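You operate a simulated robot arm through the tools that you are given. There is no shell and no other tool.

Carry out the task below with a simulated robot arm. There is one attempt and no reset: what you move stays moved.

JOB
Dust the lid of the wooden box, then wax the middle of it.
Fine: yellow duster for the dust, grey pad for the wax; put both back. A coat counts when it lies all over at full strength: go over it till it gets no stronger. What is to be rubbed or washed off counts as gone when no trace of it is left.

The check looks at the end state, three seconds after you hand in, the way a careful person would. Anything else that was tipped, shoved, dropped, spilled or broken makes it a failure. Lids that push on must go on centred and level and be pressed home; caps that screw on are set level and turned clockwise until they are tight.

ROBOT AND FRAMES
A 7-joint arm with a two-finger parallel gripper, fixed in place. Base frame: the origin is on the floor under the middle of its stand, x ahead of it, y to its left, z up; the work surface is at about z = 0.8. Units: m, degrees, N and s.
It reaches about 1.372 m from its shoulder. Its first joint turns from -149.0 to 149.0 degrees. Payload 3.43 kg.
The tool frame sits at the grasp point between the pads (the TCP): z along the fingers, y along the line on which they close. The tips reach 0.03 m beyond it. Largest opening 0.094 m; finger width 0.028, thickness 0.01; the body of the gripper, 0.05 by 0.096 m, starts 0.055 m behind the TCP.
Orientation is that of the tool frame in the base frame, as [roll, pitch, yaw] about the fixed x, y, z axes, in that order (R = Rz(yaw) Ry(pitch) Rx(roll)). With the fingers straight down and closing along the base's y, the tool's x points along the base's -x, its y along +y and its z along -z.

CONTROLS
- The arm moves only by the tool jog_arm. Its argument "targets" is a list of rows, each a list of 7 numbers: the shift along the tool's x, y, z in units of 20 mm (1.0 is 20 mm), then the turn, a rotation vector about the tool's x, y, z in units of 6 degrees (1.0 is 6 degrees), then the finger opening in m, from 0 to 0.094. In form: [[dx, dy, dz, wx, wy, wz, hand], ...]. A call has 1 to 20 rows; each row shifts and turns the commanded pose from where the row before left it, along the tool's axes as they then stand. A call with a number of a shift or a turn outside -1 to 1 is refused whole. Each row takes 0.2 s and may step no farther than 0.05 m and 8.6 degrees from the row before; otherwise, or with a gripper value out of range, the whole call is refused. Where a pose cannot be reached the arm comes as near as it can. A force on the tool above 40 N (or 10 N above the force at the start of the call, whichever is more), or a blocked arm, ends the call early, and 0.2 s more pass. Each finger travels about 0.045 m/s and halts on what it meets, pressing with about 37 N; the grip force reading is that of the motor and also rises with nothing between the fingers. The clock runs only during rows and for 0.2 s after the last one: add rows that do not move to give the fingers time. The reply holds the time, the measured pose of the TCP, the force on the tool along the base axes, the opening and the grip force, in the units named above and with some noise, with the torque about the TCP (base axes, N m) and any sound that the robot's microphone picked up.
- Cameras (640 x 400 px; columns grow to the right, rows downward): "scene" is fixed at [0.2204, 0.652, 1.7227]; the picture's right is [-0.18, -0.98, 0.00], its down [-0.73, 0.13, -0.67] and it looks along [0.66, -0.12, -0.74] (base axes); focal length 356 px, centre (320, 200). "wrist" rides on the gripper at [0.076, 0.014, -0.102] in the tool frame; the picture's right is [-0.18, 0.98, 0.00], its down [-0.75, -0.14, -0.64] and it looks along [-0.63, -0.12, 0.77] (tool axes); focal length 243 px, centre (320, 200). There is no depth. A picture from a camera that has moved, and an enlarged one, comes with that camera's place and axes in the base frame and with its lens.
- snapshot(camera): a new picture of that camera. The clock stands still meanwhile.
- inspect(camera, box): a new picture of the part [left, top, right, bottom] of that camera's present view, enlarged. The clock stands still meanwhile.
- finish_job(): hands the job in; it is judged then, once.

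Places have to be worked out from the pictures, the camera data and where the tool is seen. Open the gripper and draw the arm clear of the work before you hand the job in, unless the task says otherwise.

The tools are called after "Request:" as name(argument=value, ...) on one line, values as JSON. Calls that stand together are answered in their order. jog_arm: Moves the arm, as the interface text tells. Its arguments: {"type":"object","properties":{"targets":{"type":"array"}},"required":["targets"]} The other tools are called the same way: snapshot (camera) takes a picture; inspect (camera, box) takes an enlarged picture of a part of a camera's view; finish_job () hands the job in.

At the start:

```text
time_s: 0.0
ee_pos: [0.9483, 0.2778, 1.1693]
tcp_rot: [-179.9, 0.0, -179.9]
contact_force: [-0.2, -0.7, -0.1]
ft_torque: [0.02, 0.03, -0.01]
gripper_width: 0.094
grip_force: 0.1
```

scene: 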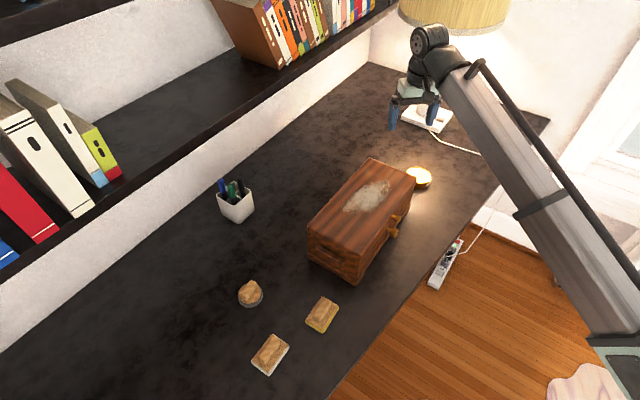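
wrist: 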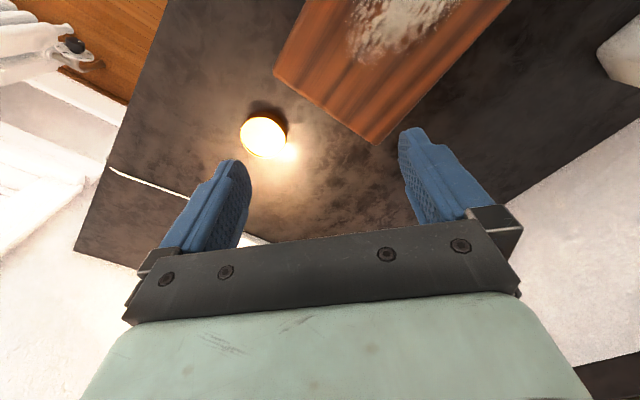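

I start by looking closely at the box lid, the tools near the front, and the surroundings before moving anything.

Request:
inspect(camera="scene", box=[220, 260, 380, 390])

Request:
inspect(camera="scene", box=[290, 140, 450, 290])

```text
3.08 times, centred on (300, 325) of scene
camera zoom: at [0.2204, 0.652, 1.7227], right [-0.18, -0.98, 0.0], down [-0.73, 0.13, -0.67], along [0.66, -0.12, -0.74], focal length 1095 px, centre (382, -185)
```

zoom: 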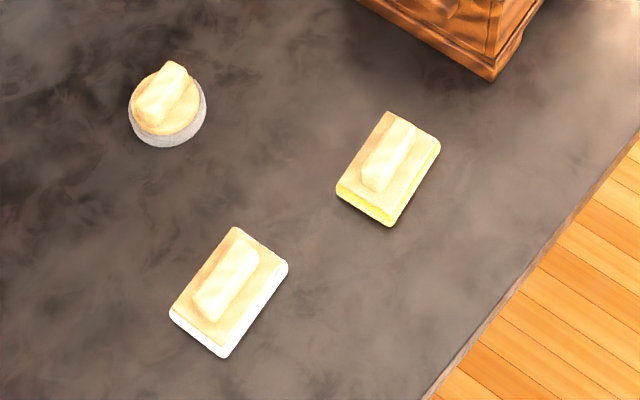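

```text
2.67 times, centred on (370, 215) of scene
camera zoom: at [0.2204, 0.652, 1.7227], right [-0.18, -0.98, 0.0], down [-0.73, 0.13, -0.67], along [0.66, -0.12, -0.74], focal length 949 px, centre (187, 160)
```

zoom: 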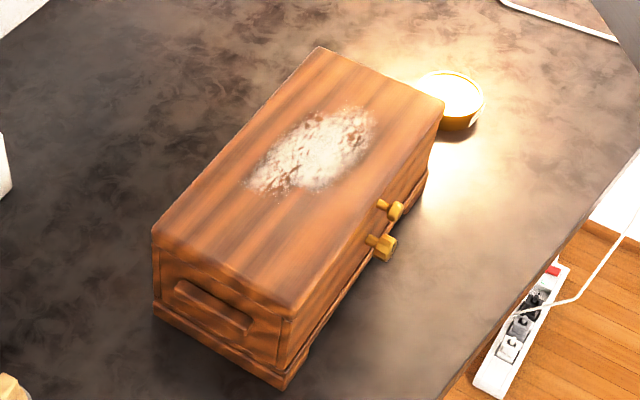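

The yellow duster is near (0.62, 0.57), the round grey pad near (0.71, 0.76), and a white block near (0.54, 0.72) is not part of the job. The box is turned about 45° with its lid at z≈0.94. I fly at the present height toward the duster and take a closer look.

Request:
jog_arm(targets=[[0.9, 0.8, 0, 0, 0, 0, 0.094], [0.9, 0.8, 0, 0, 0, 0, 0.094], [0.9, 0.8, 0, 0, 0, 0, 0.094], [0.9, 0.8, 0, 0, 0, 0, 0.094], [0.9, 0.8, 0, 0, 0, 0, 0.094], [0.9, 0.8, 0, 0, 0, 0, 0.094], [0.9, 0.8, 0, 0, 0, 0, 0.094], [0.9, 0.8, 0, 0, 0, 0, 0.094], [0.9, 0.8, 0, 0, 0, 0, 0.094], [0.9, 0.8, 0, 0, 0, 0, 0.094], [0.9, 0.8, 0, 0, 0, 0, 0.094], [0.9, 0.8, 0, 0, 0, 0, 0.094], [0.9, 0.8, 0, 0, 0, 0, 0.094], [0.9, 0.8, 0, 0, 0, 0, 0.094], [0.9, 0.8, 0, 0, 0, 0, 0.094], [0.9, 0.8, 0, 0, 0, 0, 0.094], [0.9, 0.8, 0, 0, 0, 0, 0.094], [0.9, 0.8, 0, 0, 0, 0, 0.094]])

Request:
snapshot(camera="wrist")

Request:
snapshot(camera="scene")

```text
time_s: 3.8
ee_pos: [0.6267, 0.5659, 1.1695]
tcp_rot: [180.0, -0.1, -179.9]
contact_force: [-1.2, -0.3, -0.1]
ft_torque: [-0.03, 0.01, -0.04]
gripper_width: 0.0942
grip_force: 0.0
```

```text
taken
camera wrist: at [0.5503, 0.5809, 1.2714], right [0.18, 0.98, 0.0], down [0.75, -0.14, 0.64], along [0.63, -0.12, -0.77], focal length 243 px, centre (320, 200)
```

wrist: 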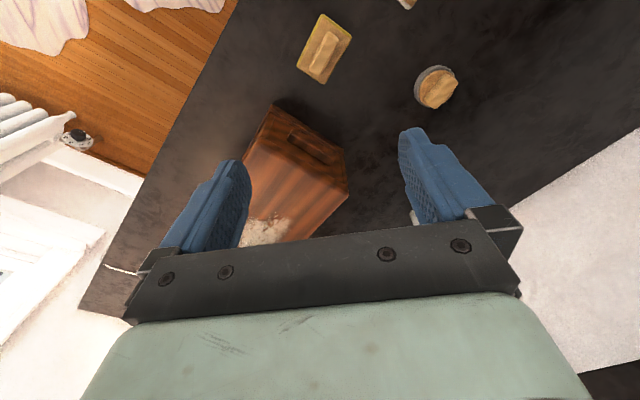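

```text
taken
```

scene: 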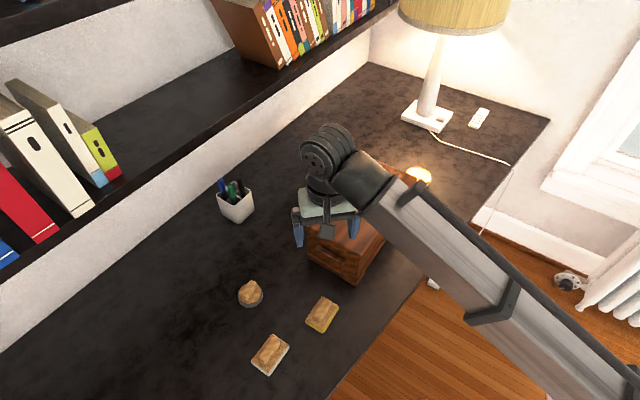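

The wrist view agrees with my estimates (duster ≈ (0.618, 0.575), grey pad ≈ (0.71, 0.757)). I enlarge the view to get the handle shapes and orientation.

Request:
inspect(camera="wrist", box=[270, 0, 480, 131])

Request:
inspect(camera="scene", box=[290, 285, 354, 345])

Request:
inspect(camera="scene", box=[225, 265, 281, 320])

```text
3.05 times, centred on (375, 66) of wrist
camera zoom: at [0.5503, 0.5809, 1.2714], right [0.18, 0.98, 0.0], down [0.75, -0.14, 0.64], along [0.63, -0.12, -0.77], focal length 739 px, centre (152, 610)
```

zoom: 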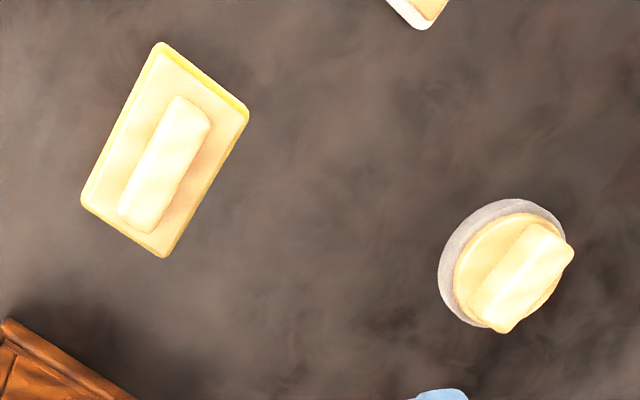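

```text
6.67 times, centred on (322, 315) of scene
camera zoom: at [0.2204, 0.652, 1.7227], right [-0.18, -0.98, 0.0], down [-0.73, 0.13, -0.67], along [0.66, -0.12, -0.74], focal length 2372 px, centre (307, -567)
```

zoom: 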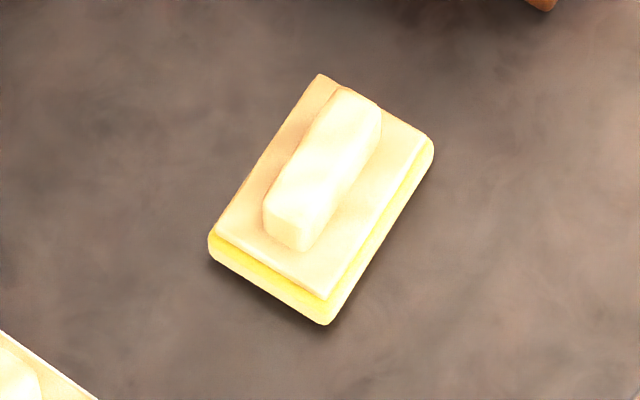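

```text
7.27 times, centred on (253, 292) of scene
camera zoom: at [0.2204, 0.652, 1.7227], right [-0.18, -0.98, 0.0], down [-0.73, 0.13, -0.67], along [0.66, -0.12, -0.74], focal length 2588 px, centre (807, -473)
```

zoom: 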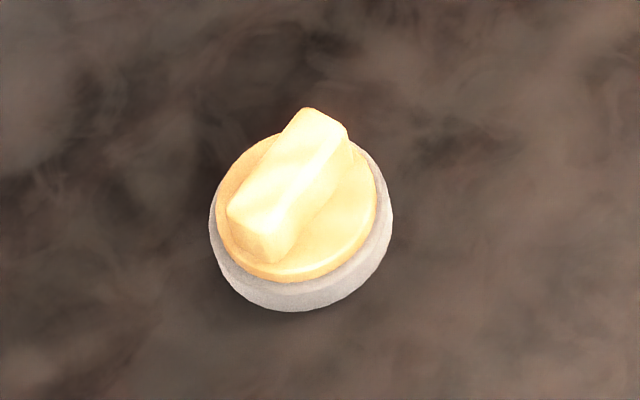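

The duster is about 0.08 × 0.053 m, its handle bar about 0.019 wide running at roughly −42° in the base, centred near (0.616, 0.574). I turn the hand 42° so that it closes across the bar, centre over it, and come down part of the way.

Request:
jog_arm(targets=[[0, 0, 0, 0, 0, 1, 0.094], [0, 0, 0, 0, 0, 1, 0.094], [0, 0, 0, 0, 0, 1, 0.094], [0, 0, 0, 0, 0, 1, 0.094], [0, 0, 0, 0, 0, 1, 0.08], [0, 0, 0, 0, 0, 1, 0.07], [0, 0, 0, 0, 0, 1, 0.06], [0.68, -0.08, 0, 0, 0, 0, 0.05], [0, 0, 1, 0, 0, 0, 0.05], [0, 0, 1, 0, 0, 0, 0.05], [0, 0, 1, 0, 0, 0, 0.05], [0, 0, 1, 0, 0, 0, 0.05], [0, 0, 1, 0, 0, 0, 0.05], [0, 0, 1, 0, 0, 0, 0.05], [0, 0, 1, 0, 0, 0, 0.05], [0, 0, 1, 0, 0, 0, 0.05], [0, 0, 1, 0, 0, 0, 0.05], [0, 0, 0, 0, 0, 0, 0.05]])

Request:
snapshot(camera="wrist")

Request:
snapshot(camera="scene")

```text
time_s: 7.6
ee_pos: [0.6136, 0.5723, 0.9897]
tcp_rot: [180.0, 0.0, 137.9]
contact_force: [-0.9, 0.5, 0.3]
ft_torque: [-0.01, 0.03, 0.02]
gripper_width: 0.0501
grip_force: 0.0
```

```text
taken
camera wrist: at [0.5665, 0.6343, 1.0917], right [0.79, 0.61, 0.0], down [0.47, -0.61, 0.64], along [0.39, -0.51, -0.77], focal length 243 px, centre (320, 200)
```

wrist: 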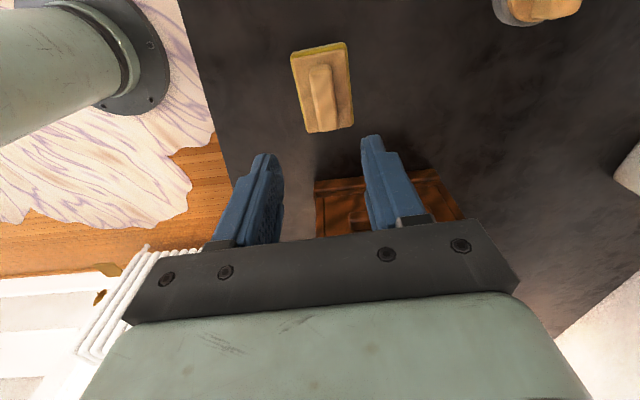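

```text
taken
```

scene: 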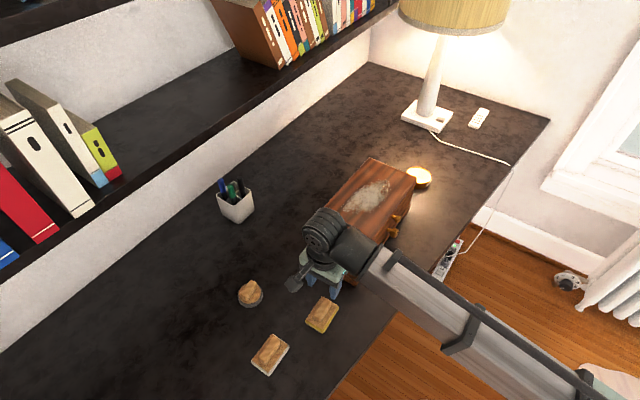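

The hand is now over the duster; I enlarge the wrist view to check the centring and yaw against the handle.

Request:
inspect(camera="wrist", box=[256, 30, 400, 150])

Request:
inspect(camera="scene", box=[270, 230, 400, 345])

```text
3.33 times, centred on (328, 90) of wrist
camera zoom: at [0.5665, 0.6343, 1.0917], right [0.79, 0.61, 0.0], down [0.47, -0.61, 0.64], along [0.39, -0.51, -0.77], focal length 809 px, centre (293, 567)
```

zoom: 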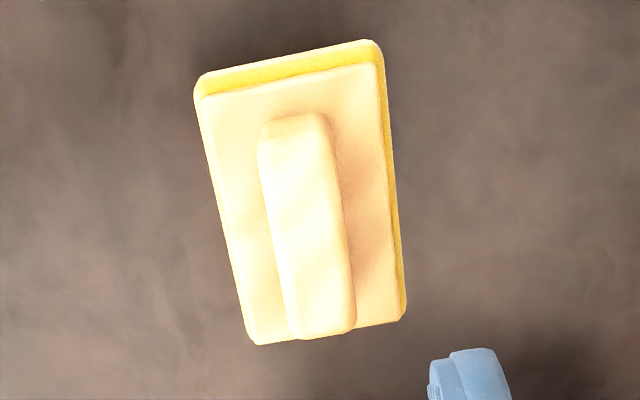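

```text
3.48 times, centred on (335, 288) of scene
camera zoom: at [0.2204, 0.652, 1.7227], right [-0.18, -0.98, 0.0], down [-0.73, 0.13, -0.67], along [0.66, -0.12, -0.74], focal length 1238 px, centre (268, -104)
```

zoom: 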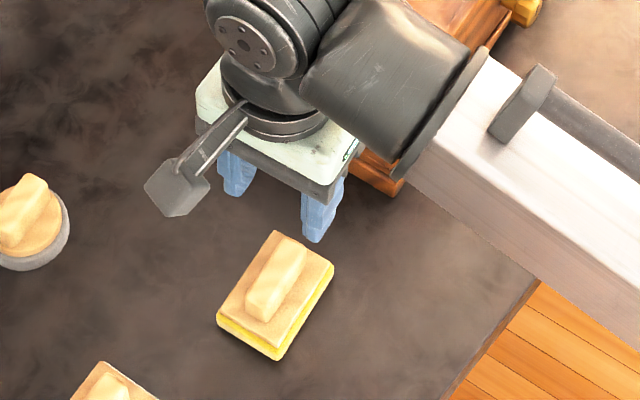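

The handle centre works out at about (0.616, 0.575) at −43°, so I trim sideways by 4 mm and 1.2° and descend to just above handle height.

Request:
jog_arm(targets=[[0, 0.15, 0, 0, 0, 0.2, 0.05], [0, 0, 1, 0, 0, 0, 0.05], [0, 0, 1, 0, 0, 0, 0.05], [0, 0, 1, 0, 0, 0, 0.05], [0, 0, 1, 0, 0, 0, 0.05], [0, 0, 0.9, 0, 0, 0, 0.05], [0, 0, 0.7, 0, 0, 0, 0.05], [0, 0, 0, 0, 0, 0, 0.05], [0, 0, 0, 0, 0, 0, 0.05]])

Request:
inspect(camera="scene", box=[270, 230, 400, 345])

Request:
snapshot(camera="wrist")

```text
time_s: 9.6
ee_pos: [0.6129, 0.5741, 0.8771]
tcp_rot: [180.0, -0.1, 136.8]
contact_force: [-0.7, 0.1, 0.1]
ft_torque: [-0.01, 0.01, 0.04]
gripper_width: 0.0502
grip_force: 0.0
```

```text
3.48 times, centred on (335, 288) of scene
camera zoom: at [0.2204, 0.652, 1.7227], right [-0.18, -0.98, 0.0], down [-0.73, 0.13, -0.67], along [0.66, -0.12, -0.74], focal length 1238 px, centre (268, -104)
```

zoom: 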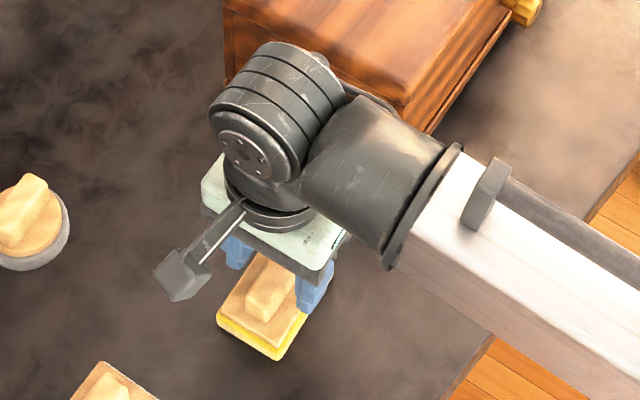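

```text
taken
camera wrist: at [0.5683, 0.6367, 0.9792], right [0.81, 0.59, 0.0], down [0.45, -0.62, 0.64], along [0.38, -0.52, -0.77], focal length 243 px, centre (320, 200)
```

wrist: 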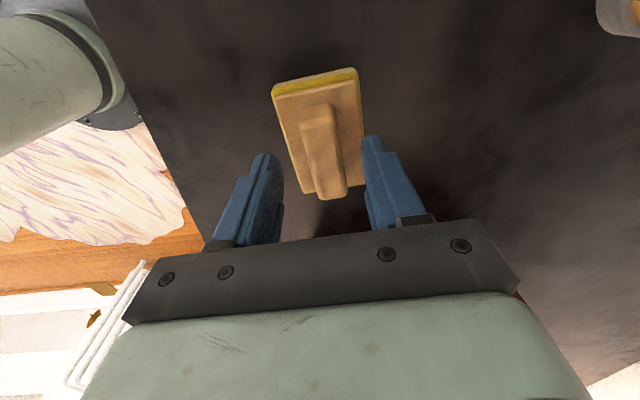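

Fingers straddle the handle well. I go down in small steps to about z = 0.857 and check the force.

Request:
jog_arm(targets=[[0, 0, 0.2, 0, 0, 0, 0.05], [0, 0, 0.2, 0, 0, 0, 0.05], [0, 0, 0.2, 0, 0, 0, 0.05], [0, 0, 0.2, 0, 0, 0, 0.05], [0, 0, 0.15, 0, 0, 0, 0.05], [0, 0, 0, 0, 0, 0, 0.05]])

Request:
inspect(camera="wrist", box=[220, 60, 420, 240])

Request:
inspect(camera="scene", box=[290, 270, 360, 345])

```text
time_s: 11.0
ee_pos: [0.6152, 0.5737, 0.8581]
tcp_rot: [180.0, 0.0, 136.8]
contact_force: [-0.2, -0.2, -0.2]
ft_torque: [0.04, 0.0, 0.01]
gripper_width: 0.05
grip_force: 0.0
```

```text
2.22 times, centred on (320, 150) of wrist
camera zoom: at [0.5701, 0.6371, 0.9605], right [0.81, 0.59, 0.0], down [0.45, -0.62, 0.64], along [0.38, -0.52, -0.77], focal length 539 px, centre (320, 311)
```

zoom: 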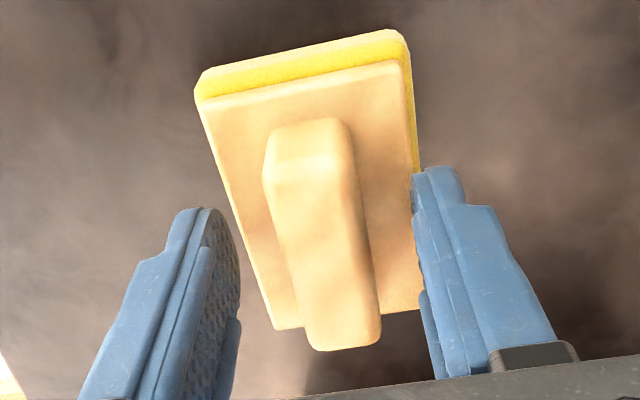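

```text
5.33 times, centred on (325, 308) of scene
camera zoom: at [0.2204, 0.652, 1.7227], right [-0.18, -0.98, 0.0], down [-0.73, 0.13, -0.67], along [0.66, -0.12, -0.74], focal length 1898 px, centre (293, -373)
```

zoom: 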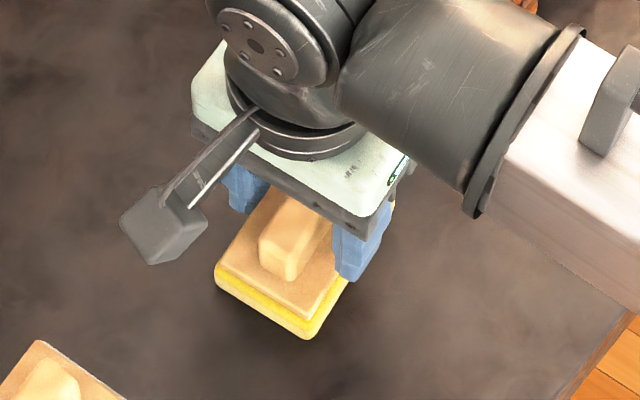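

Board top looks to be ≈0.822 and the tips are at ≈0.828 on either side of the bar. I lower 3 mm more and close on the bar.

Request:
jog_arm(targets=[[0, 0, 0.15, 0, 0, 0, 0.05], [0, 0, 0, 0, 0, 0, 0.04], [0, 0, 0, 0, 0, 0, 0.03], [0, 0, 0, 0, 0, 0, 0.02], [0, 0, 0, 0, 0, 0, 0.01], [0, 0, 0, 0, 0, 0, 0.0], [0, 0, 0, 0, 0, 0, 0.0], [0, 0, 0, 0, 0, 0, 0.0], [0, 0, 0, 0, 0, 0, 0.0]])

Request:
inspect(camera="wrist", box=[220, 60, 420, 240])

```text
time_s: 13.0
ee_pos: [0.6161, 0.5735, 0.8574]
tcp_rot: [-180.0, 0.1, 136.8]
contact_force: [-0.3, 0.3, 0.2]
ft_torque: [-0.03, 0.0, -0.05]
gripper_width: 0.0211
grip_force: 36.7
```

```text
2.22 times, centred on (320, 150) of wrist
camera zoom: at [0.5701, 0.6369, 0.958], right [0.81, 0.59, 0.0], down [0.45, -0.62, 0.64], along [0.38, -0.52, -0.77], focal length 539 px, centre (320, 311)
```

zoom: 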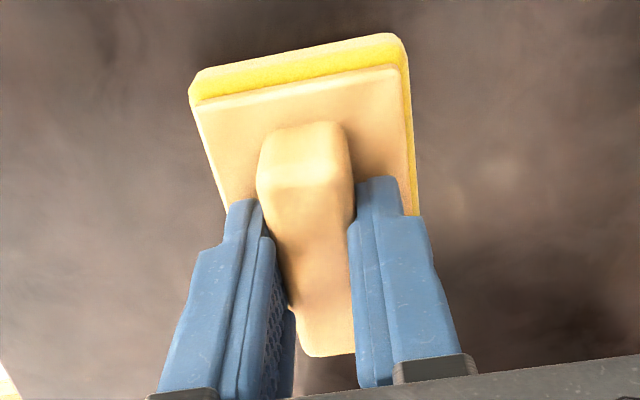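

The bar is held (width 0.021, 37 N). I lift the duster straight up and check that it comes along level.

Request:
jog_arm(targets=[[0, 0, -0.3, 0, 0, 0, 0.0], [0, 0, -0.6, 0, 0, 0, 0.0], [0, 0, -1, 0, 0, 0, 0.0], [0, 0, -1, 0, 0, 0, 0.0], [0, 0, -1, 0, 0, 0, 0.0], [0, 0, -1, 0, 0, 0, 0.0], [0, 0, -1, 0, 0, 0, 0.0], [0, 0, -1, 0, 0, 0, 0.0], [0, 0, -1, 0, 0, 0, 0.0], [0, 0, -1, 0, 0, 0, 0.0], [0, 0, -1, 0, 0, 0, 0.0], [0, 0, -1, 0, 0, 0, 0.0], [0, 0, -0.1, 0, 0, 0, 0.0], [0, 0, 0, 0, 0, 0, 0.0]])

Request:
snapshot(camera="wrist")

Request:
snapshot(camera="scene")

```text
time_s: 16.0
ee_pos: [0.6155, 0.5737, 1.076]
tcp_rot: [-180.0, 0.0, 136.8]
contact_force: [-0.1, 0.0, -0.5]
ft_torque: [0.01, -0.01, 0.01]
gripper_width: 0.021
grip_force: 37.0
```

```text
taken
camera wrist: at [0.5702, 0.6364, 1.1781], right [0.81, 0.59, 0.0], down [0.45, -0.62, 0.64], along [0.38, -0.52, -0.77], focal length 243 px, centre (320, 200)
```

wrist: 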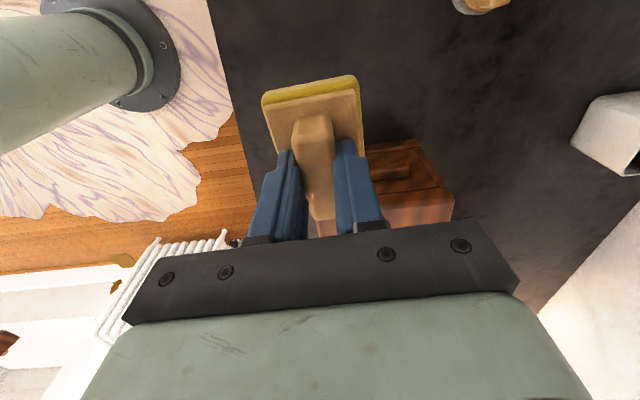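

```text
taken
```

scene: 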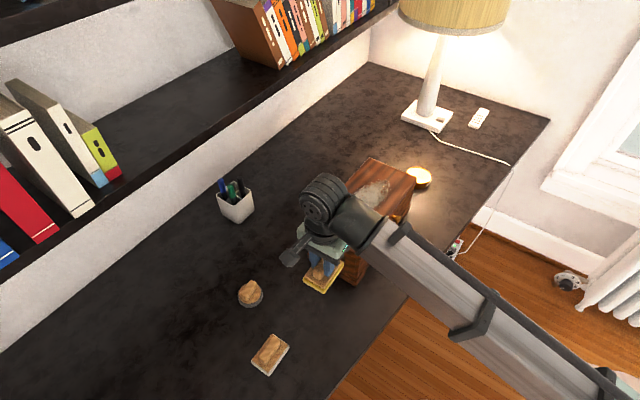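

The duster hangs level in the grip. I move halfway toward the box and use the wrist camera for a better view of the lid and dust patch.

Request:
jog_arm(targets=[[-1, 0.17, 0, 0, 0, 0, 0.0], [-1, 0.17, 0, 0, 0, 0, 0.0], [-1, 0.17, 0, 0, 0, 0, 0.0], [-1, 0.17, 0, 0, 0, 0, 0.0], [-1, 0.17, 0, 0, 0, 0, 0.0], [-1, 0.17, 0, 0, 0, 0, 0.0], [0, 0, 0, 0, 0, 0, 0.0]])

Request:
snapshot(camera="wrist")

Request:
inspect(camera="scene", box=[290, 140, 450, 290])

```text
time_s: 17.6
ee_pos: [0.7157, 0.5079, 1.0751]
tcp_rot: [180.0, 0.0, 136.8]
contact_force: [-0.4, 0.3, -1.3]
ft_torque: [0.0, 0.0, 0.01]
gripper_width: 0.0206
grip_force: 36.5
```

```text
taken
camera wrist: at [0.67, 0.5709, 1.1776], right [0.81, 0.59, 0.0], down [0.45, -0.62, 0.64], along [0.38, -0.52, -0.77], focal length 243 px, centre (320, 200)
```

wrist: 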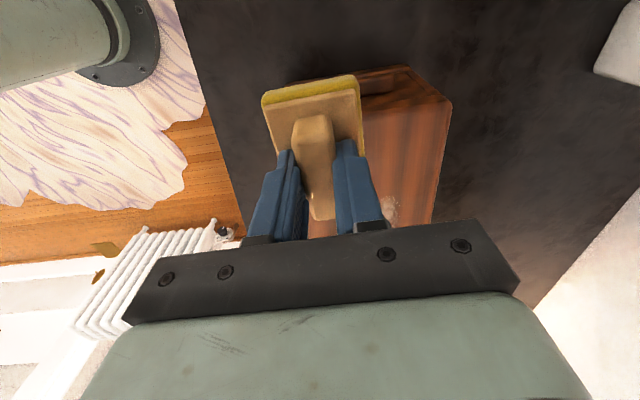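

```text
2.67 times, centred on (370, 215) of scene
camera zoom: at [0.2204, 0.652, 1.7227], right [-0.18, -0.98, 0.0], down [-0.73, 0.13, -0.67], along [0.66, -0.12, -0.74], focal length 949 px, centre (187, 160)
```

zoom: 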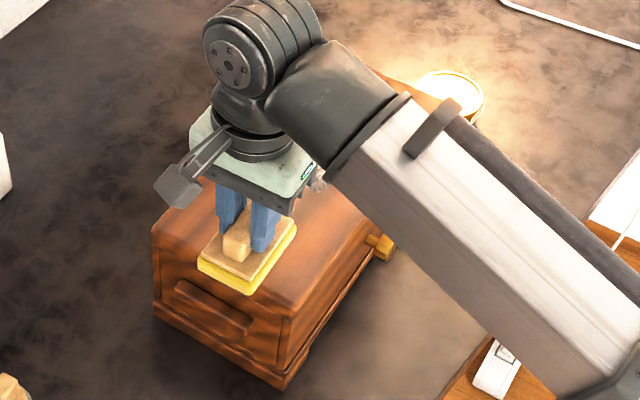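

The lid's long axis is at −45°; I place its centre near (0.889, 0.394) and the dust from u≈−0.07 to +0.115, v≈±0.045 in the lid frame. I align the duster to −45°, move over the near end of the dust and come down to about 3 cm above the lid.

Request:
jog_arm(targets=[[0, 0, 0, 0, 0, 0.3, 0.0], [-0.95, -0.02, 0, 0, 0, 0, 0.0], [-0.95, -0.02, 0, 0, 0, 0, 0.0], [-0.95, -0.02, 0, 0, 0, 0, 0.0], [-0.95, -0.02, 0, 0, 0, 0, 0.0], [-0.95, -0.02, 0, 0, 0, 0, 0.0], [-0.91, -0.02, 0, 0, 0, 0, 0.0], [0, 0, 1, 0, 0, 0, 0.0], [0, 0, 1, 0, 0, 0, 0.0], [0, 0, 0.5, 0, 0, 0, 0.0], [0, 0, 0, 0, 0, 0, 0.0], [0, 0, 0, 0, 0, 0, 0.0]])

Request:
snapshot(camera="wrist")

Request:
inspect(camera="scene", box=[290, 140, 450, 290])

```text
time_s: 20.2
ee_pos: [0.7949, 0.4252, 1.0264]
tcp_rot: [-180.0, 0.0, 135.0]
contact_force: [0.8, 0.5, -0.4]
ft_torque: [-0.03, -0.01, 0.0]
gripper_width: 0.0211
grip_force: 36.9
```

```text
taken
camera wrist: at [0.7519, 0.4911, 1.1283], right [0.83, 0.56, 0.0], down [0.43, -0.63, 0.64], along [0.36, -0.53, -0.77], focal length 243 px, centre (320, 200)
```

wrist: 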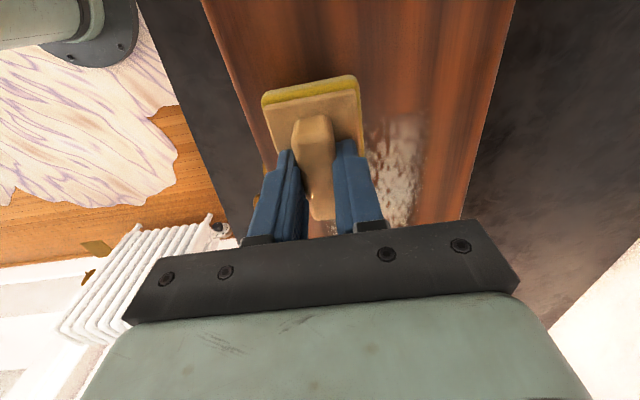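

```text
2.67 times, centred on (370, 215) of scene
camera zoom: at [0.2204, 0.652, 1.7227], right [-0.18, -0.98, 0.0], down [-0.73, 0.13, -0.67], along [0.66, -0.12, -0.74], focal length 949 px, centre (187, 160)
```

zoom: 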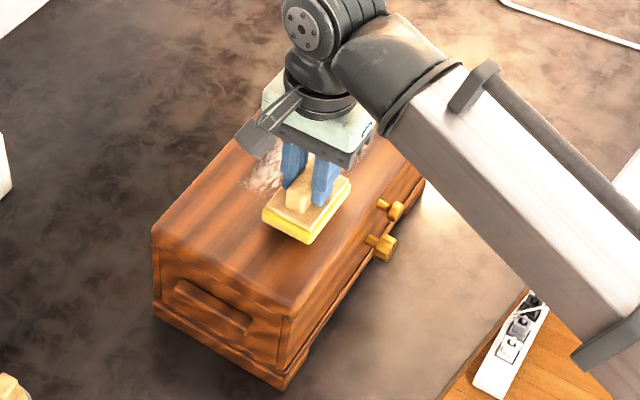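

The pad now hovers over the near end of the lid, right of the dust seen by the wrist. I lower to about z = 1.004 and then feel for the surface in fine steps.

Request:
jog_arm(targets=[[0, 0, 0.4, 0, 0, 0, 0.0], [0, 0, 0.4, 0, 0, 0, 0.0], [0, 0, 0.2, 0, 0, 0, 0.0], [0, 0, 0, 0, 0, 0, 0.0]])

Request:
jog_arm(targets=[[0, 0, 0.1, 0, 0, 0, 0.0], [0, 0, 0.1, 0, 0, 0, 0.0], [0, 0, 0, 0, 0, 0, 0.0]])

```text
time_s: 20.9
ee_pos: [0.7956, 0.4269, 1.0149]
tcp_rot: [179.7, 0.1, 134.9]
contact_force: [-2.9, -2.5, 14.5]
ft_torque: [-0.07, 0.29, 0.0]
gripper_width: 0.0214
grip_force: 36.5
stopped in row 3: the force on the tool passed its limit at 47 N (the readings are from after the stop); the commanded pose is now the measured one
```

```text
time_s: 21.4
ee_pos: [0.7957, 0.4261, 1.014]
tcp_rot: [179.6, 0.1, 135.0]
contact_force: [-4.5, -2.8, 15.7]
ft_torque: [-0.09, 0.5, 0.03]
gripper_width: 0.0208
grip_force: 36.9
stopped in row 2: the force on the tool passed its limit at 43 N (the readings are from after the stop); the commanded pose is now the measured one
```

I met the lid at TCP z ≈ 1.015, so the lid is at ≈0.958, higher than estimated; I re-derive the lid centre as (0.875, 0.400). I back off a few millimetres and check that the pad and box are undisturbed.

Request:
jog_arm(targets=[[0, 0, -0.25, 0, 0, 0, 0.0], [0, 0, 0, 0, 0, 0, 0.0]])

Request:
snapshot(camera="wrist")

Request:
inspect(camera="scene", box=[290, 140, 450, 290])

```text
time_s: 22.0
ee_pos: [0.796, 0.4266, 1.0168]
tcp_rot: [179.6, 0.2, 134.9]
contact_force: [0.1, -0.1, 0.3]
ft_torque: [0.04, 0.01, -0.02]
gripper_width: 0.0209
grip_force: 36.8
```

```text
taken
camera wrist: at [0.7524, 0.4912, 1.1196], right [0.83, 0.56, 0.01], down [0.43, -0.63, 0.64], along [0.37, -0.53, -0.77], focal length 243 px, centre (320, 200)
```

wrist: 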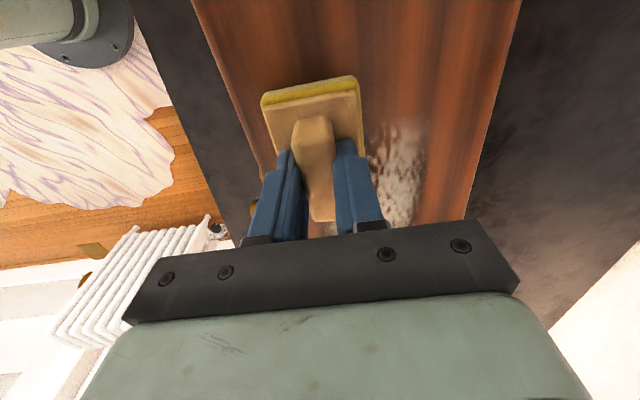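

```text
2.67 times, centred on (370, 215) of scene
camera zoom: at [0.2204, 0.652, 1.7227], right [-0.18, -0.98, 0.0], down [-0.73, 0.13, -0.67], along [0.66, -0.12, -0.74], focal length 949 px, centre (187, 160)
```

zoom: 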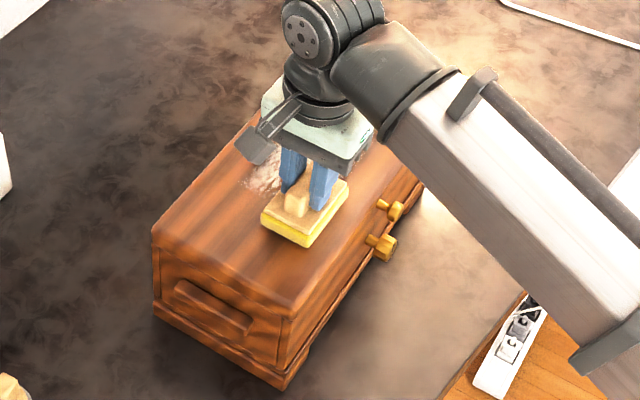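

Nothing moved and the force is back to zero. I level the small tilt and approach by 2 mm, then read the force.

Request:
jog_arm(targets=[[0, 0, 0.1, 0.067, 0.033, 0, 0.0], [0, 0, 0, 0, 0, 0, 0.0], [0, 0, 0, 0, 0, 0, 0.0]])

```text
time_s: 22.8
ee_pos: [0.7974, 0.4273, 1.0149]
tcp_rot: [180.0, -0.2, 135.0]
contact_force: [-0.4, 0.7, -0.5]
ft_torque: [0.03, 0.0, 0.01]
gripper_width: 0.0211
grip_force: 36.8
```

Request:
jog_arm(targets=[[0, 0, 0.05, 0, 0, 0, 0.0], [0, 0, 0, 0, 0, 0, 0.0], [0, 0, 0, 0, 0, 0, 0.0]])

```text
time_s: 23.6
ee_pos: [0.7947, 0.427, 1.0144]
tcp_rot: [180.0, -0.2, 135.0]
contact_force: [0.6, 0.4, 2.3]
ft_torque: [-0.09, -0.14, 0.0]
gripper_width: 0.021
grip_force: 36.9
```

Light contact (2.3 N). I press half a millimetre more to get a moderate wiping force.

Request:
jog_arm(targets=[[0, 0, 0.03, 0, 0, 0, 0.0], [0, 0, 0, 0, 0, 0, 0.0], [0, 0, 0, 0, 0, 0, 0.0]])

```text
time_s: 24.4
ee_pos: [0.7959, 0.4266, 1.0145]
tcp_rot: [180.0, -0.1, 135.0]
contact_force: [2.3, 4.5, 8.2]
ft_torque: [-0.13, -0.41, 0.19]
gripper_width: 0.021
grip_force: 37.1
```

About 8 N normal force now. I make the first wiping stroke along the lid's long axis.

Request:
jog_arm(targets=[[-0.5, 0, 0, 0, 0, 0, 0.0], [-0.7, 0, 0, 0, 0, 0, 0.0], [-0.8, 0, 0, 0, 0, 0, 0.0], [-0.8, 0, 0, 0, 0, 0, 0.0], [-0.8, 0, 0, 0, 0, 0, 0.0], [-0.8, 0, 0, 0, 0, 0, 0.0], [-0.8, 0, 0, 0, 0, 0, 0.0], [-0.8, 0, 0, 0, 0, 0, 0.0], [-0.8, 0, 0, 0, 0, 0, 0.0], [-0.8, 0, 0, 0, 0, 0, 0.0], [-0.8, 0, 0, 0, 0, 0, 0.0], [-0.8, 0, 0, 0, 0, 0, 0.0]])

Request:
snapshot(camera="scene")

Request:
snapshot(camera="wrist")

```text
time_s: 27.0
ee_pos: [0.9251, 0.2957, 1.015]
tcp_rot: [-179.9, -0.1, 135.1]
contact_force: [-0.7, 0.4, 1.3]
ft_torque: [0.04, -0.04, 0.04]
gripper_width: 0.0209
grip_force: 37.1
```

```text
taken
```

scene: 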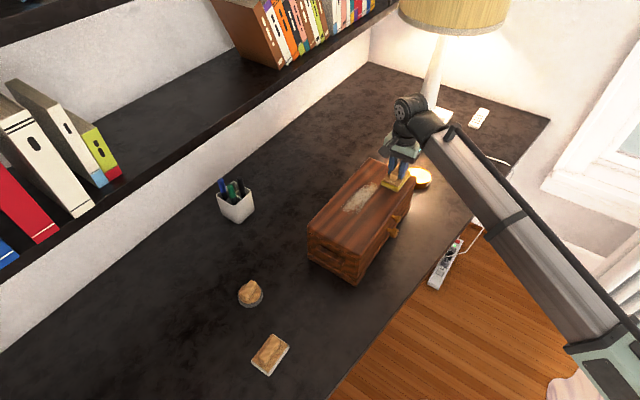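

```text
taken
camera wrist: at [0.8822, 0.3603, 1.1167], right [0.83, 0.56, 0.0], down [0.43, -0.63, 0.64], along [0.36, -0.53, -0.77], focal length 243 px, centre (320, 200)
```

wrist: 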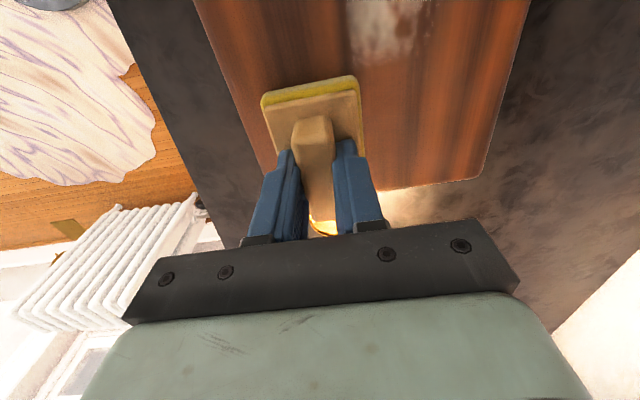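

The stroke cleared a strip. I enlarge the lid to see the remaining dust and whether the box held still.

Request:
inspect(camera="scene", box=[290, 140, 450, 290])

Request:
inspect(camera="wrist", box=[180, 0, 540, 225])

```text
2.67 times, centred on (370, 215) of scene
camera zoom: at [0.2204, 0.652, 1.7227], right [-0.18, -0.98, 0.0], down [-0.73, 0.13, -0.67], along [0.66, -0.12, -0.74], focal length 949 px, centre (187, 160)
```

zoom: 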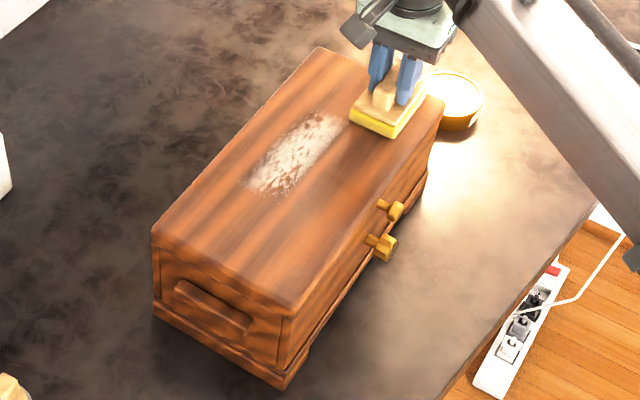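

```text
1.78 times, centred on (360, 112) of wrist
camera zoom: at [0.8822, 0.3603, 1.1167], right [0.83, 0.56, 0.0], down [0.43, -0.63, 0.64], along [0.36, -0.53, -0.77], focal length 431 px, centre (249, 356)
```

zoom: 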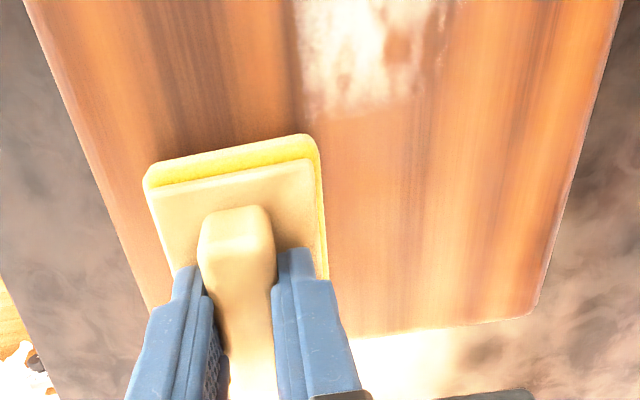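

The box has not moved and the wiped strip is clean. I step across to v≈−0.003, press slightly more, and stroke back.

Request:
jog_arm(targets=[[0, 0.6, 0, 0, 0, 0, 0.0], [0, 0.6, 0.01, 0, 0, 0, 0.0], [0, 0.5, 0.01, 0, 0, 0, 0.0], [0.6, 0, 0, 0, 0, 0, 0.0], [0.8, 0, 0, 0, 0, 0, 0.0], [0.8, 0, 0, 0, 0, 0, 0.0], [0.8, 0, 0, 0, 0, 0, 0.0], [0.8, 0, 0, 0, 0, 0, 0.0], [0.8, 0, 0, 0, 0, 0, 0.0], [0.8, 0, 0, 0, 0, 0, 0.0], [0.8, 0, 0, 0, 0, 0, 0.0], [0.8, 0, 0, 0, 0, 0, 0.0], [0.8, 0, 0, 0, 0, 0, 0.0], [0.8, 0, 0, 0, 0, 0, 0.0], [0.8, 0, 0, 0, 0, 0, 0.0], [0.8, 0, 0, 0, 0, 0, 0.0]])

Request:
inspect(camera="scene", box=[290, 140, 450, 290])

```text
time_s: 30.4
ee_pos: [0.8044, 0.4644, 1.0143]
tcp_rot: [179.9, -0.1, 134.9]
contact_force: [10.9, -8.3, 30.3]
ft_torque: [-0.33, -0.52, 0.07]
gripper_width: 0.0212
grip_force: 36.5
```

```text
2.67 times, centred on (370, 215) of scene
camera zoom: at [0.2204, 0.652, 1.7227], right [-0.18, -0.98, 0.0], down [-0.73, 0.13, -0.67], along [0.66, -0.12, -0.74], focal length 949 px, centre (187, 160)
```

zoom: 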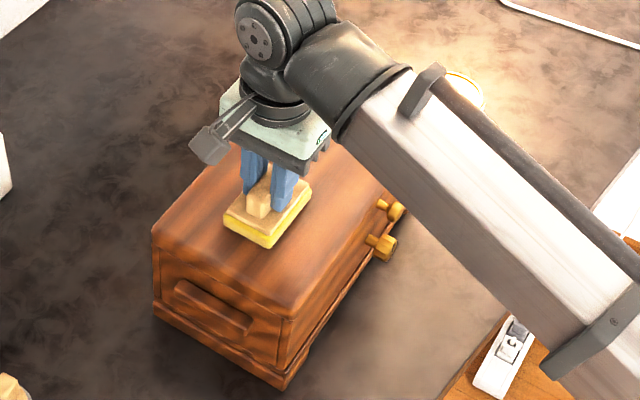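

The press rose to 30 N at this end, so I ease off half a millimetre, step across to v≈+0.03 and read the force before stroking.

Request:
jog_arm(targets=[[0, 0, -0.025, 0, 0, 0, 0.0], [0, 0.6, 0, 0, 0, 0, 0.0], [0, 0.6, 0, 0, 0, 0, 0.0], [0, 0.5, 0, 0, 0, 0, 0.0], [0, 0, 0, 0, 0, 0, 0.0]])

```text
time_s: 31.6
ee_pos: [0.8293, 0.4902, 1.015]
tcp_rot: [180.0, -0.2, 135.1]
contact_force: [-7.7, -4.7, 17.3]
ft_torque: [-0.06, 0.31, 0.04]
gripper_width: 0.0208
grip_force: 37.5
```

17 N here, which will fall off along the stroke. I stroke toward the far end with a tiny height compensation.

Request:
jog_arm(targets=[[-0.6, 0, 0, 0, 0, 0, 0.0], [-0.8, 0, 0, 0, 0, 0, 0.0], [-0.8, 0, 0, 0, 0, 0, 0.0], [-0.8, 0, 0, 0, 0, 0, 0.0], [-0.8, 0, 0.002, 0, 0, 0, 0.0], [-0.8, 0, 0.002, 0, 0, 0, 0.0], [-0.8, 0, 0.002, 0, 0, 0, 0.0], [-0.8, 0, 0.002, 0, 0, 0, 0.0], [-0.8, 0, 0.002, 0, 0, 0, 0.0], [-0.8, 0, 0.002, 0, 0, 0, 0.0], [-0.8, 0, 0.002, 0, 0, 0, 0.0], [-0.8, 0, 0.002, 0, 0, 0, 0.0], [-0.8, 0, 0.002, 0, 0, 0, 0.0]])

Request:
inspect(camera="scene", box=[290, 140, 450, 290])

Request:
snapshot(camera="wrist")

```text
time_s: 34.4
ee_pos: [0.9752, 0.3455, 1.0151]
tcp_rot: [-179.9, 0.0, 135.0]
contact_force: [-5.7, 7.1, 18.1]
ft_torque: [0.18, 0.19, -0.05]
gripper_width: 0.0212
grip_force: 37.0
```

```text
2.67 times, centred on (370, 215) of scene
camera zoom: at [0.2204, 0.652, 1.7227], right [-0.18, -0.98, 0.0], down [-0.73, 0.13, -0.67], along [0.66, -0.12, -0.74], focal length 949 px, centre (187, 160)
```

zoom: 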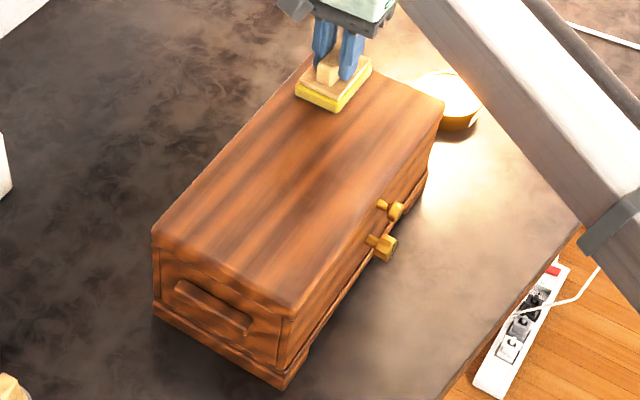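

```text
taken
camera wrist: at [0.9314, 0.4097, 1.1165], right [0.83, 0.56, 0.0], down [0.43, -0.63, 0.64], along [0.36, -0.53, -0.77], focal length 243 px, centre (320, 200)
```

wrist: 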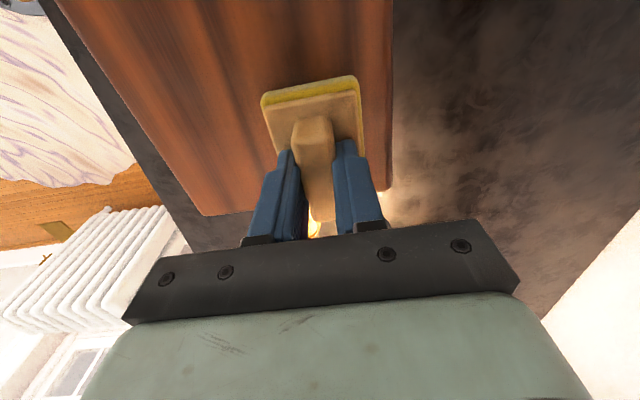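

The dust appears gone. For safety I go over it again on offset lines, first along v≈+0.05.

Request:
jog_arm(targets=[[0, 0.4, -0.015, 0, 0, 0, 0.0], [0, 0.5, 0, 0, 0, 0, 0.0], [0.8, 0, 0, 0, 0, 0, 0.0], [0.8, 0, -0.002, 0, 0, 0, 0.0], [0.8, 0, -0.002, 0, 0, 0, 0.0], [0.8, 0, -0.002, 0, 0, 0, 0.0], [0.8, 0, -0.002, 0, 0, 0, 0.0], [0.8, 0, -0.002, 0, 0, 0, 0.0], [0.8, 0, -0.002, 0, 0, 0, 0.0], [0.8, 0, -0.002, 0, 0, 0, 0.0], [0.8, 0, -0.002, 0, 0, 0, 0.0], [0.8, 0, -0.002, 0, 0, 0, 0.0], [0.8, 0, -0.002, 0, 0, 0, 0.0], [0.8, 0, 0, 0, 0, 0, 0.0], [0.6, 0, 0, 0, 0, 0, 0.0]])

```text
time_s: 37.6
ee_pos: [0.8436, 0.5005, 1.0152]
tcp_rot: [180.0, 0.1, 134.9]
contact_force: [0.9, -1.9, 2.5]
ft_torque: [-0.01, -0.05, -0.03]
gripper_width: 0.0212
grip_force: 37.0
```

Force is down to 2.5 N at the near end. I press back 0.3 mm, step to v≈+0.017 and stroke forward.

Request:
jog_arm(targets=[[0, -0.6, 0.01, 0, 0, 0, 0.0], [0, -0.6, 0.005, 0, 0, 0, 0.0], [0, -0.5, 0, 0, 0, 0, 0.0], [-0.8, 0, 0, 0, 0, 0, 0.0], [-0.8, 0, 0.002, 0, 0, 0, 0.0], [-0.8, 0, 0.002, 0, 0, 0, 0.0], [-0.8, 0, 0.002, 0, 0, 0, 0.0], [-0.8, 0, 0.002, 0, 0, 0, 0.0], [-0.8, 0, 0.002, 0, 0, 0, 0.0], [-0.8, 0, 0.002, 0, 0, 0, 0.0], [-0.8, 0, 0.002, 0, 0, 0, 0.0], [-0.8, 0, 0.002, 0, 0, 0, 0.0], [-0.8, 0, 0.002, 0, 0, 0, 0.0], [-0.8, 0, 0.002, 0, 0, 0, 0.0], [-0.8, 0, 0, 0, 0, 0, 0.0], [-0.6, 0, 0, 0, 0, 0, 0.0]])

```text
time_s: 41.0
ee_pos: [0.9629, 0.3338, 1.0158]
tcp_rot: [180.0, 0.0, 135.0]
contact_force: [-3.4, 4.0, 11.8]
ft_torque: [0.16, 0.11, -0.07]
gripper_width: 0.021
grip_force: 36.6
```

Good, 12 N at the end. I step to v≈−0.016 and stroke back.

Request:
jog_arm(targets=[[0, -0.6, 0, 0, 0, 0, 0.0], [0, -0.6, 0, 0, 0, 0, 0.0], [0, -0.5, 0, 0, 0, 0, 0.0], [0.8, 0, 0, 0, 0, 0, 0.0], [0.8, 0, -0.002, 0, 0, 0, 0.0], [0.8, 0, -0.002, 0, 0, 0, 0.0], [0.8, 0, -0.001, 0, 0, 0, 0.0], [0.8, 0, -0.001, 0, 0, 0, 0.0], [0.8, 0, -0.001, 0, 0, 0, 0.0], [0.8, 0, -0.001, 0, 0, 0, 0.0], [0.8, 0, -0.001, 0, 0, 0, 0.0], [0.8, 0, -0.001, 0, 0, 0, 0.0], [0.8, 0, -0.001, 0, 0, 0, 0.0], [0.8, 0, -0.001, 0, 0, 0, 0.0], [0.8, 0, 0, 0, 0, 0, 0.0], [0.6, 0, 0, 0, 0, 0, 0.0]])

```text
time_s: 44.4
ee_pos: [0.7931, 0.4558, 1.0152]
tcp_rot: [-180.0, -0.1, 135.0]
contact_force: [0.5, -0.1, 1.1]
ft_torque: [0.0, -0.07, -0.03]
gripper_width: 0.0212
grip_force: 36.9
```

Light contact at the near end; I press 0.4 mm, step to v≈−0.052 and stroke forward.

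Request:
jog_arm(targets=[[0, -0.6, 0.01, 0, 0, 0, 0.0], [0, -0.6, 0.01, 0, 0, 0, 0.0], [0, -0.5, 0, 0, 0, 0, 0.0], [-0.8, 0, 0, 0, 0, 0, 0.0], [-0.8, 0, 0.002, 0, 0, 0, 0.0], [-0.8, 0, 0.002, 0, 0, 0, 0.0], [-0.8, 0, 0.002, 0, 0, 0, 0.0], [-0.8, 0, 0.002, 0, 0, 0, 0.0], [-0.8, 0, 0.002, 0, 0, 0, 0.0], [-0.8, 0, 0.002, 0, 0, 0, 0.0], [-0.8, 0, 0.002, 0, 0, 0, 0.0], [-0.8, 0, 0.002, 0, 0, 0, 0.0], [-0.8, 0, 0.002, 0, 0, 0, 0.0], [-0.8, 0, 0.002, 0, 0, 0, 0.0], [-0.8, 0, 0, 0, 0, 0, 0.0], [-0.6, 0, 0, 0, 0, 0, 0.0]])

```text
time_s: 47.8
ee_pos: [0.9134, 0.285, 1.0151]
tcp_rot: [-180.0, -0.1, 135.1]
contact_force: [-6.1, 7.6, 23.4]
ft_torque: [0.33, 0.21, -0.05]
gripper_width: 0.0209
grip_force: 37.1
```

Two passes over all lines are done. I lift off and carry the duster back along the lid toward its home, then inspect the bare lid.

Request:
jog_arm(targets=[[0, 0, -0.5, 0, 0, 0, 0.0], [0, 0, -1, 0, 0, 0, 0.0], [0, 0, -1, 0, 0, 0, 0.0], [0, 0, -1, 0, 0, 0, 0.0], [0.7, 0, 0, 0, 0, 0, 0.0], [1, 0, 0, 0, 0, 0, 0.0], [1, 0, 0, 0, 0, 0, 0.0], [1, 0, 0, 0, 0, 0, 0.0], [1, 0, 0, 0, 0, 0, 0.0], [1, 0, 0, 0, 0, 0, 0.0], [1, 0, 0, 0, 0, 0, 0.0], [1, 0, 0, 0, 0, 0, 0.0], [1, 0, 0, 0, 0, 0, 0.0], [1, 0, 0, 0, 0, 0, 0.0], [1, 0, 0, 0, 0, 0, 0.0], [1, 0, 0, 0, 0, 0, 0.0], [1, 0, 0, 0, 0, 0, 0.0], [1, 0, 0, 0, 0, 0, 0.0], [1, 0, 0, 0, 0, 0, 0.0], [1, 0, 0, 0, 0, 0, 0.0]])

Request:
jog_arm(targets=[[1, 0, 0, 0, 0, 0, 0.0], [1, 0, 0, 0, 0, 0, 0.0], [1, 0, 0, 0, 0, 0, 0.0], [1, 0, 0, 0, 0, 0, 0.0], [1, 0, 0, 0, 0, 0, 0.0], [0, 0, 0, 0, 0, 0, 0.0]])

Request:
snapshot(camera="scene")

Request:
inspect(camera="scene", box=[310, 150, 420, 250])

```text
time_s: 52.0
ee_pos: [0.6926, 0.5072, 1.0838]
tcp_rot: [-179.9, 0.0, 135.0]
contact_force: [-0.6, -0.5, -0.8]
ft_torque: [0.05, 0.02, 0.04]
gripper_width: 0.0211
grip_force: 37.0
```

```text
time_s: 53.4
ee_pos: [0.6237, 0.5779, 1.0834]
tcp_rot: [180.0, -0.1, 135.0]
contact_force: [0.1, -0.2, -0.5]
ft_torque: [0.01, -0.03, 0.03]
gripper_width: 0.0209
grip_force: 37.3
```

```text
taken
```

scene: 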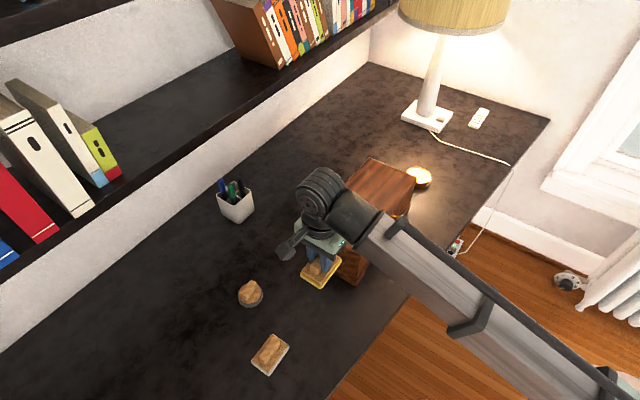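

```text
4.00 times, centred on (365, 200) of scene
camera zoom: at [0.2204, 0.652, 1.7227], right [-0.18, -0.98, 0.0], down [-0.73, 0.13, -0.67], along [0.66, -0.12, -0.74], focal length 1423 px, centre (140, 200)
```

zoom: 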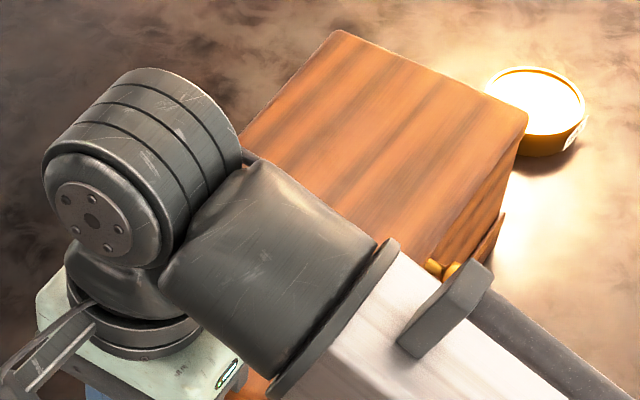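

The visible part of the lid is clean. I turn back to the original yaw, centre over the duster's home spot, and lower part way to see the whole lid.

Request:
jog_arm(targets=[[0.14, -0.42, 0, 0, 0, -0.3, 0.0], [0, 0, 1, 0, 0, 0, 0.0], [0, 0, 1, 0, 0, 0, 0.0], [0, 0, 1, 0, 0, 0, 0.0], [0, 0, 1, 0, 0, 0, 0.0], [0, 0, 1, 0, 0, 0, 0.0], [0, 0, 1, 0, 0, 0, 0.0], [0, 0, 1, 0, 0, 0, 0.0], [0, 0, 1, 0, 0, 0, 0.0], [0, 0, 1, 0, 0, 0, 0.0], [0, 0, 0, 0, 0, 0, 0.0], [0, 0, 0, 0, 0, 0, 0.0]])

Request:
inspect(camera="scene", box=[310, 150, 420, 250])

Request:
inspect(camera="scene", box=[395, 155, 445, 200])

```text
time_s: 56.0
ee_pos: [0.6144, 0.5734, 0.9035]
tcp_rot: [-180.0, -0.1, 136.8]
contact_force: [-0.6, -0.3, -0.1]
ft_torque: [0.01, -0.02, -0.01]
gripper_width: 0.0212
grip_force: 36.8
```

```text
4.00 times, centred on (365, 200) of scene
camera zoom: at [0.2204, 0.652, 1.7227], right [-0.18, -0.98, 0.0], down [-0.73, 0.13, -0.67], along [0.66, -0.12, -0.74], focal length 1423 px, centre (140, 200)
```

zoom: 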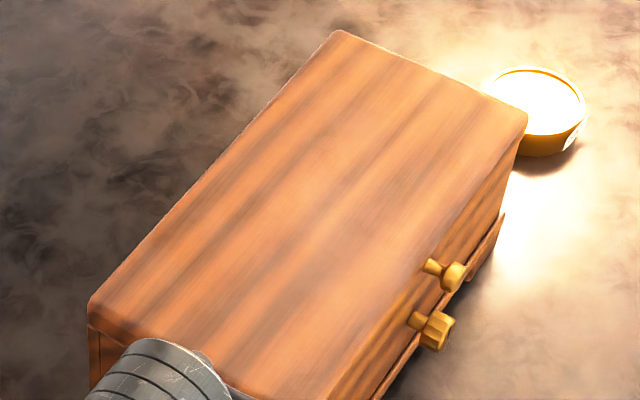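

```text
8.89 times, centred on (420, 178) of scene
camera zoom: at [0.2204, 0.652, 1.7227], right [-0.18, -0.98, 0.0], down [-0.73, 0.13, -0.67], along [0.66, -0.12, -0.74], focal length 3163 px, centre (-569, 400)
```

zoom: 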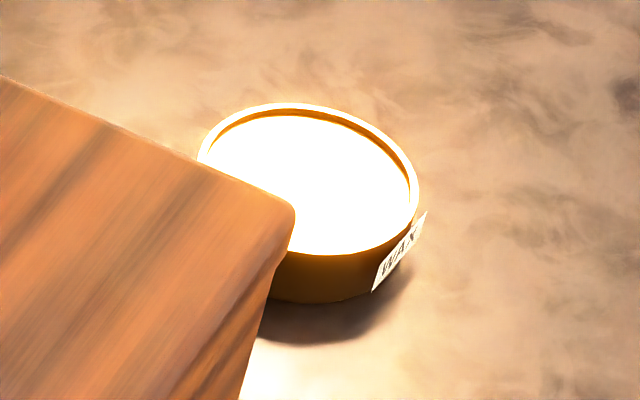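

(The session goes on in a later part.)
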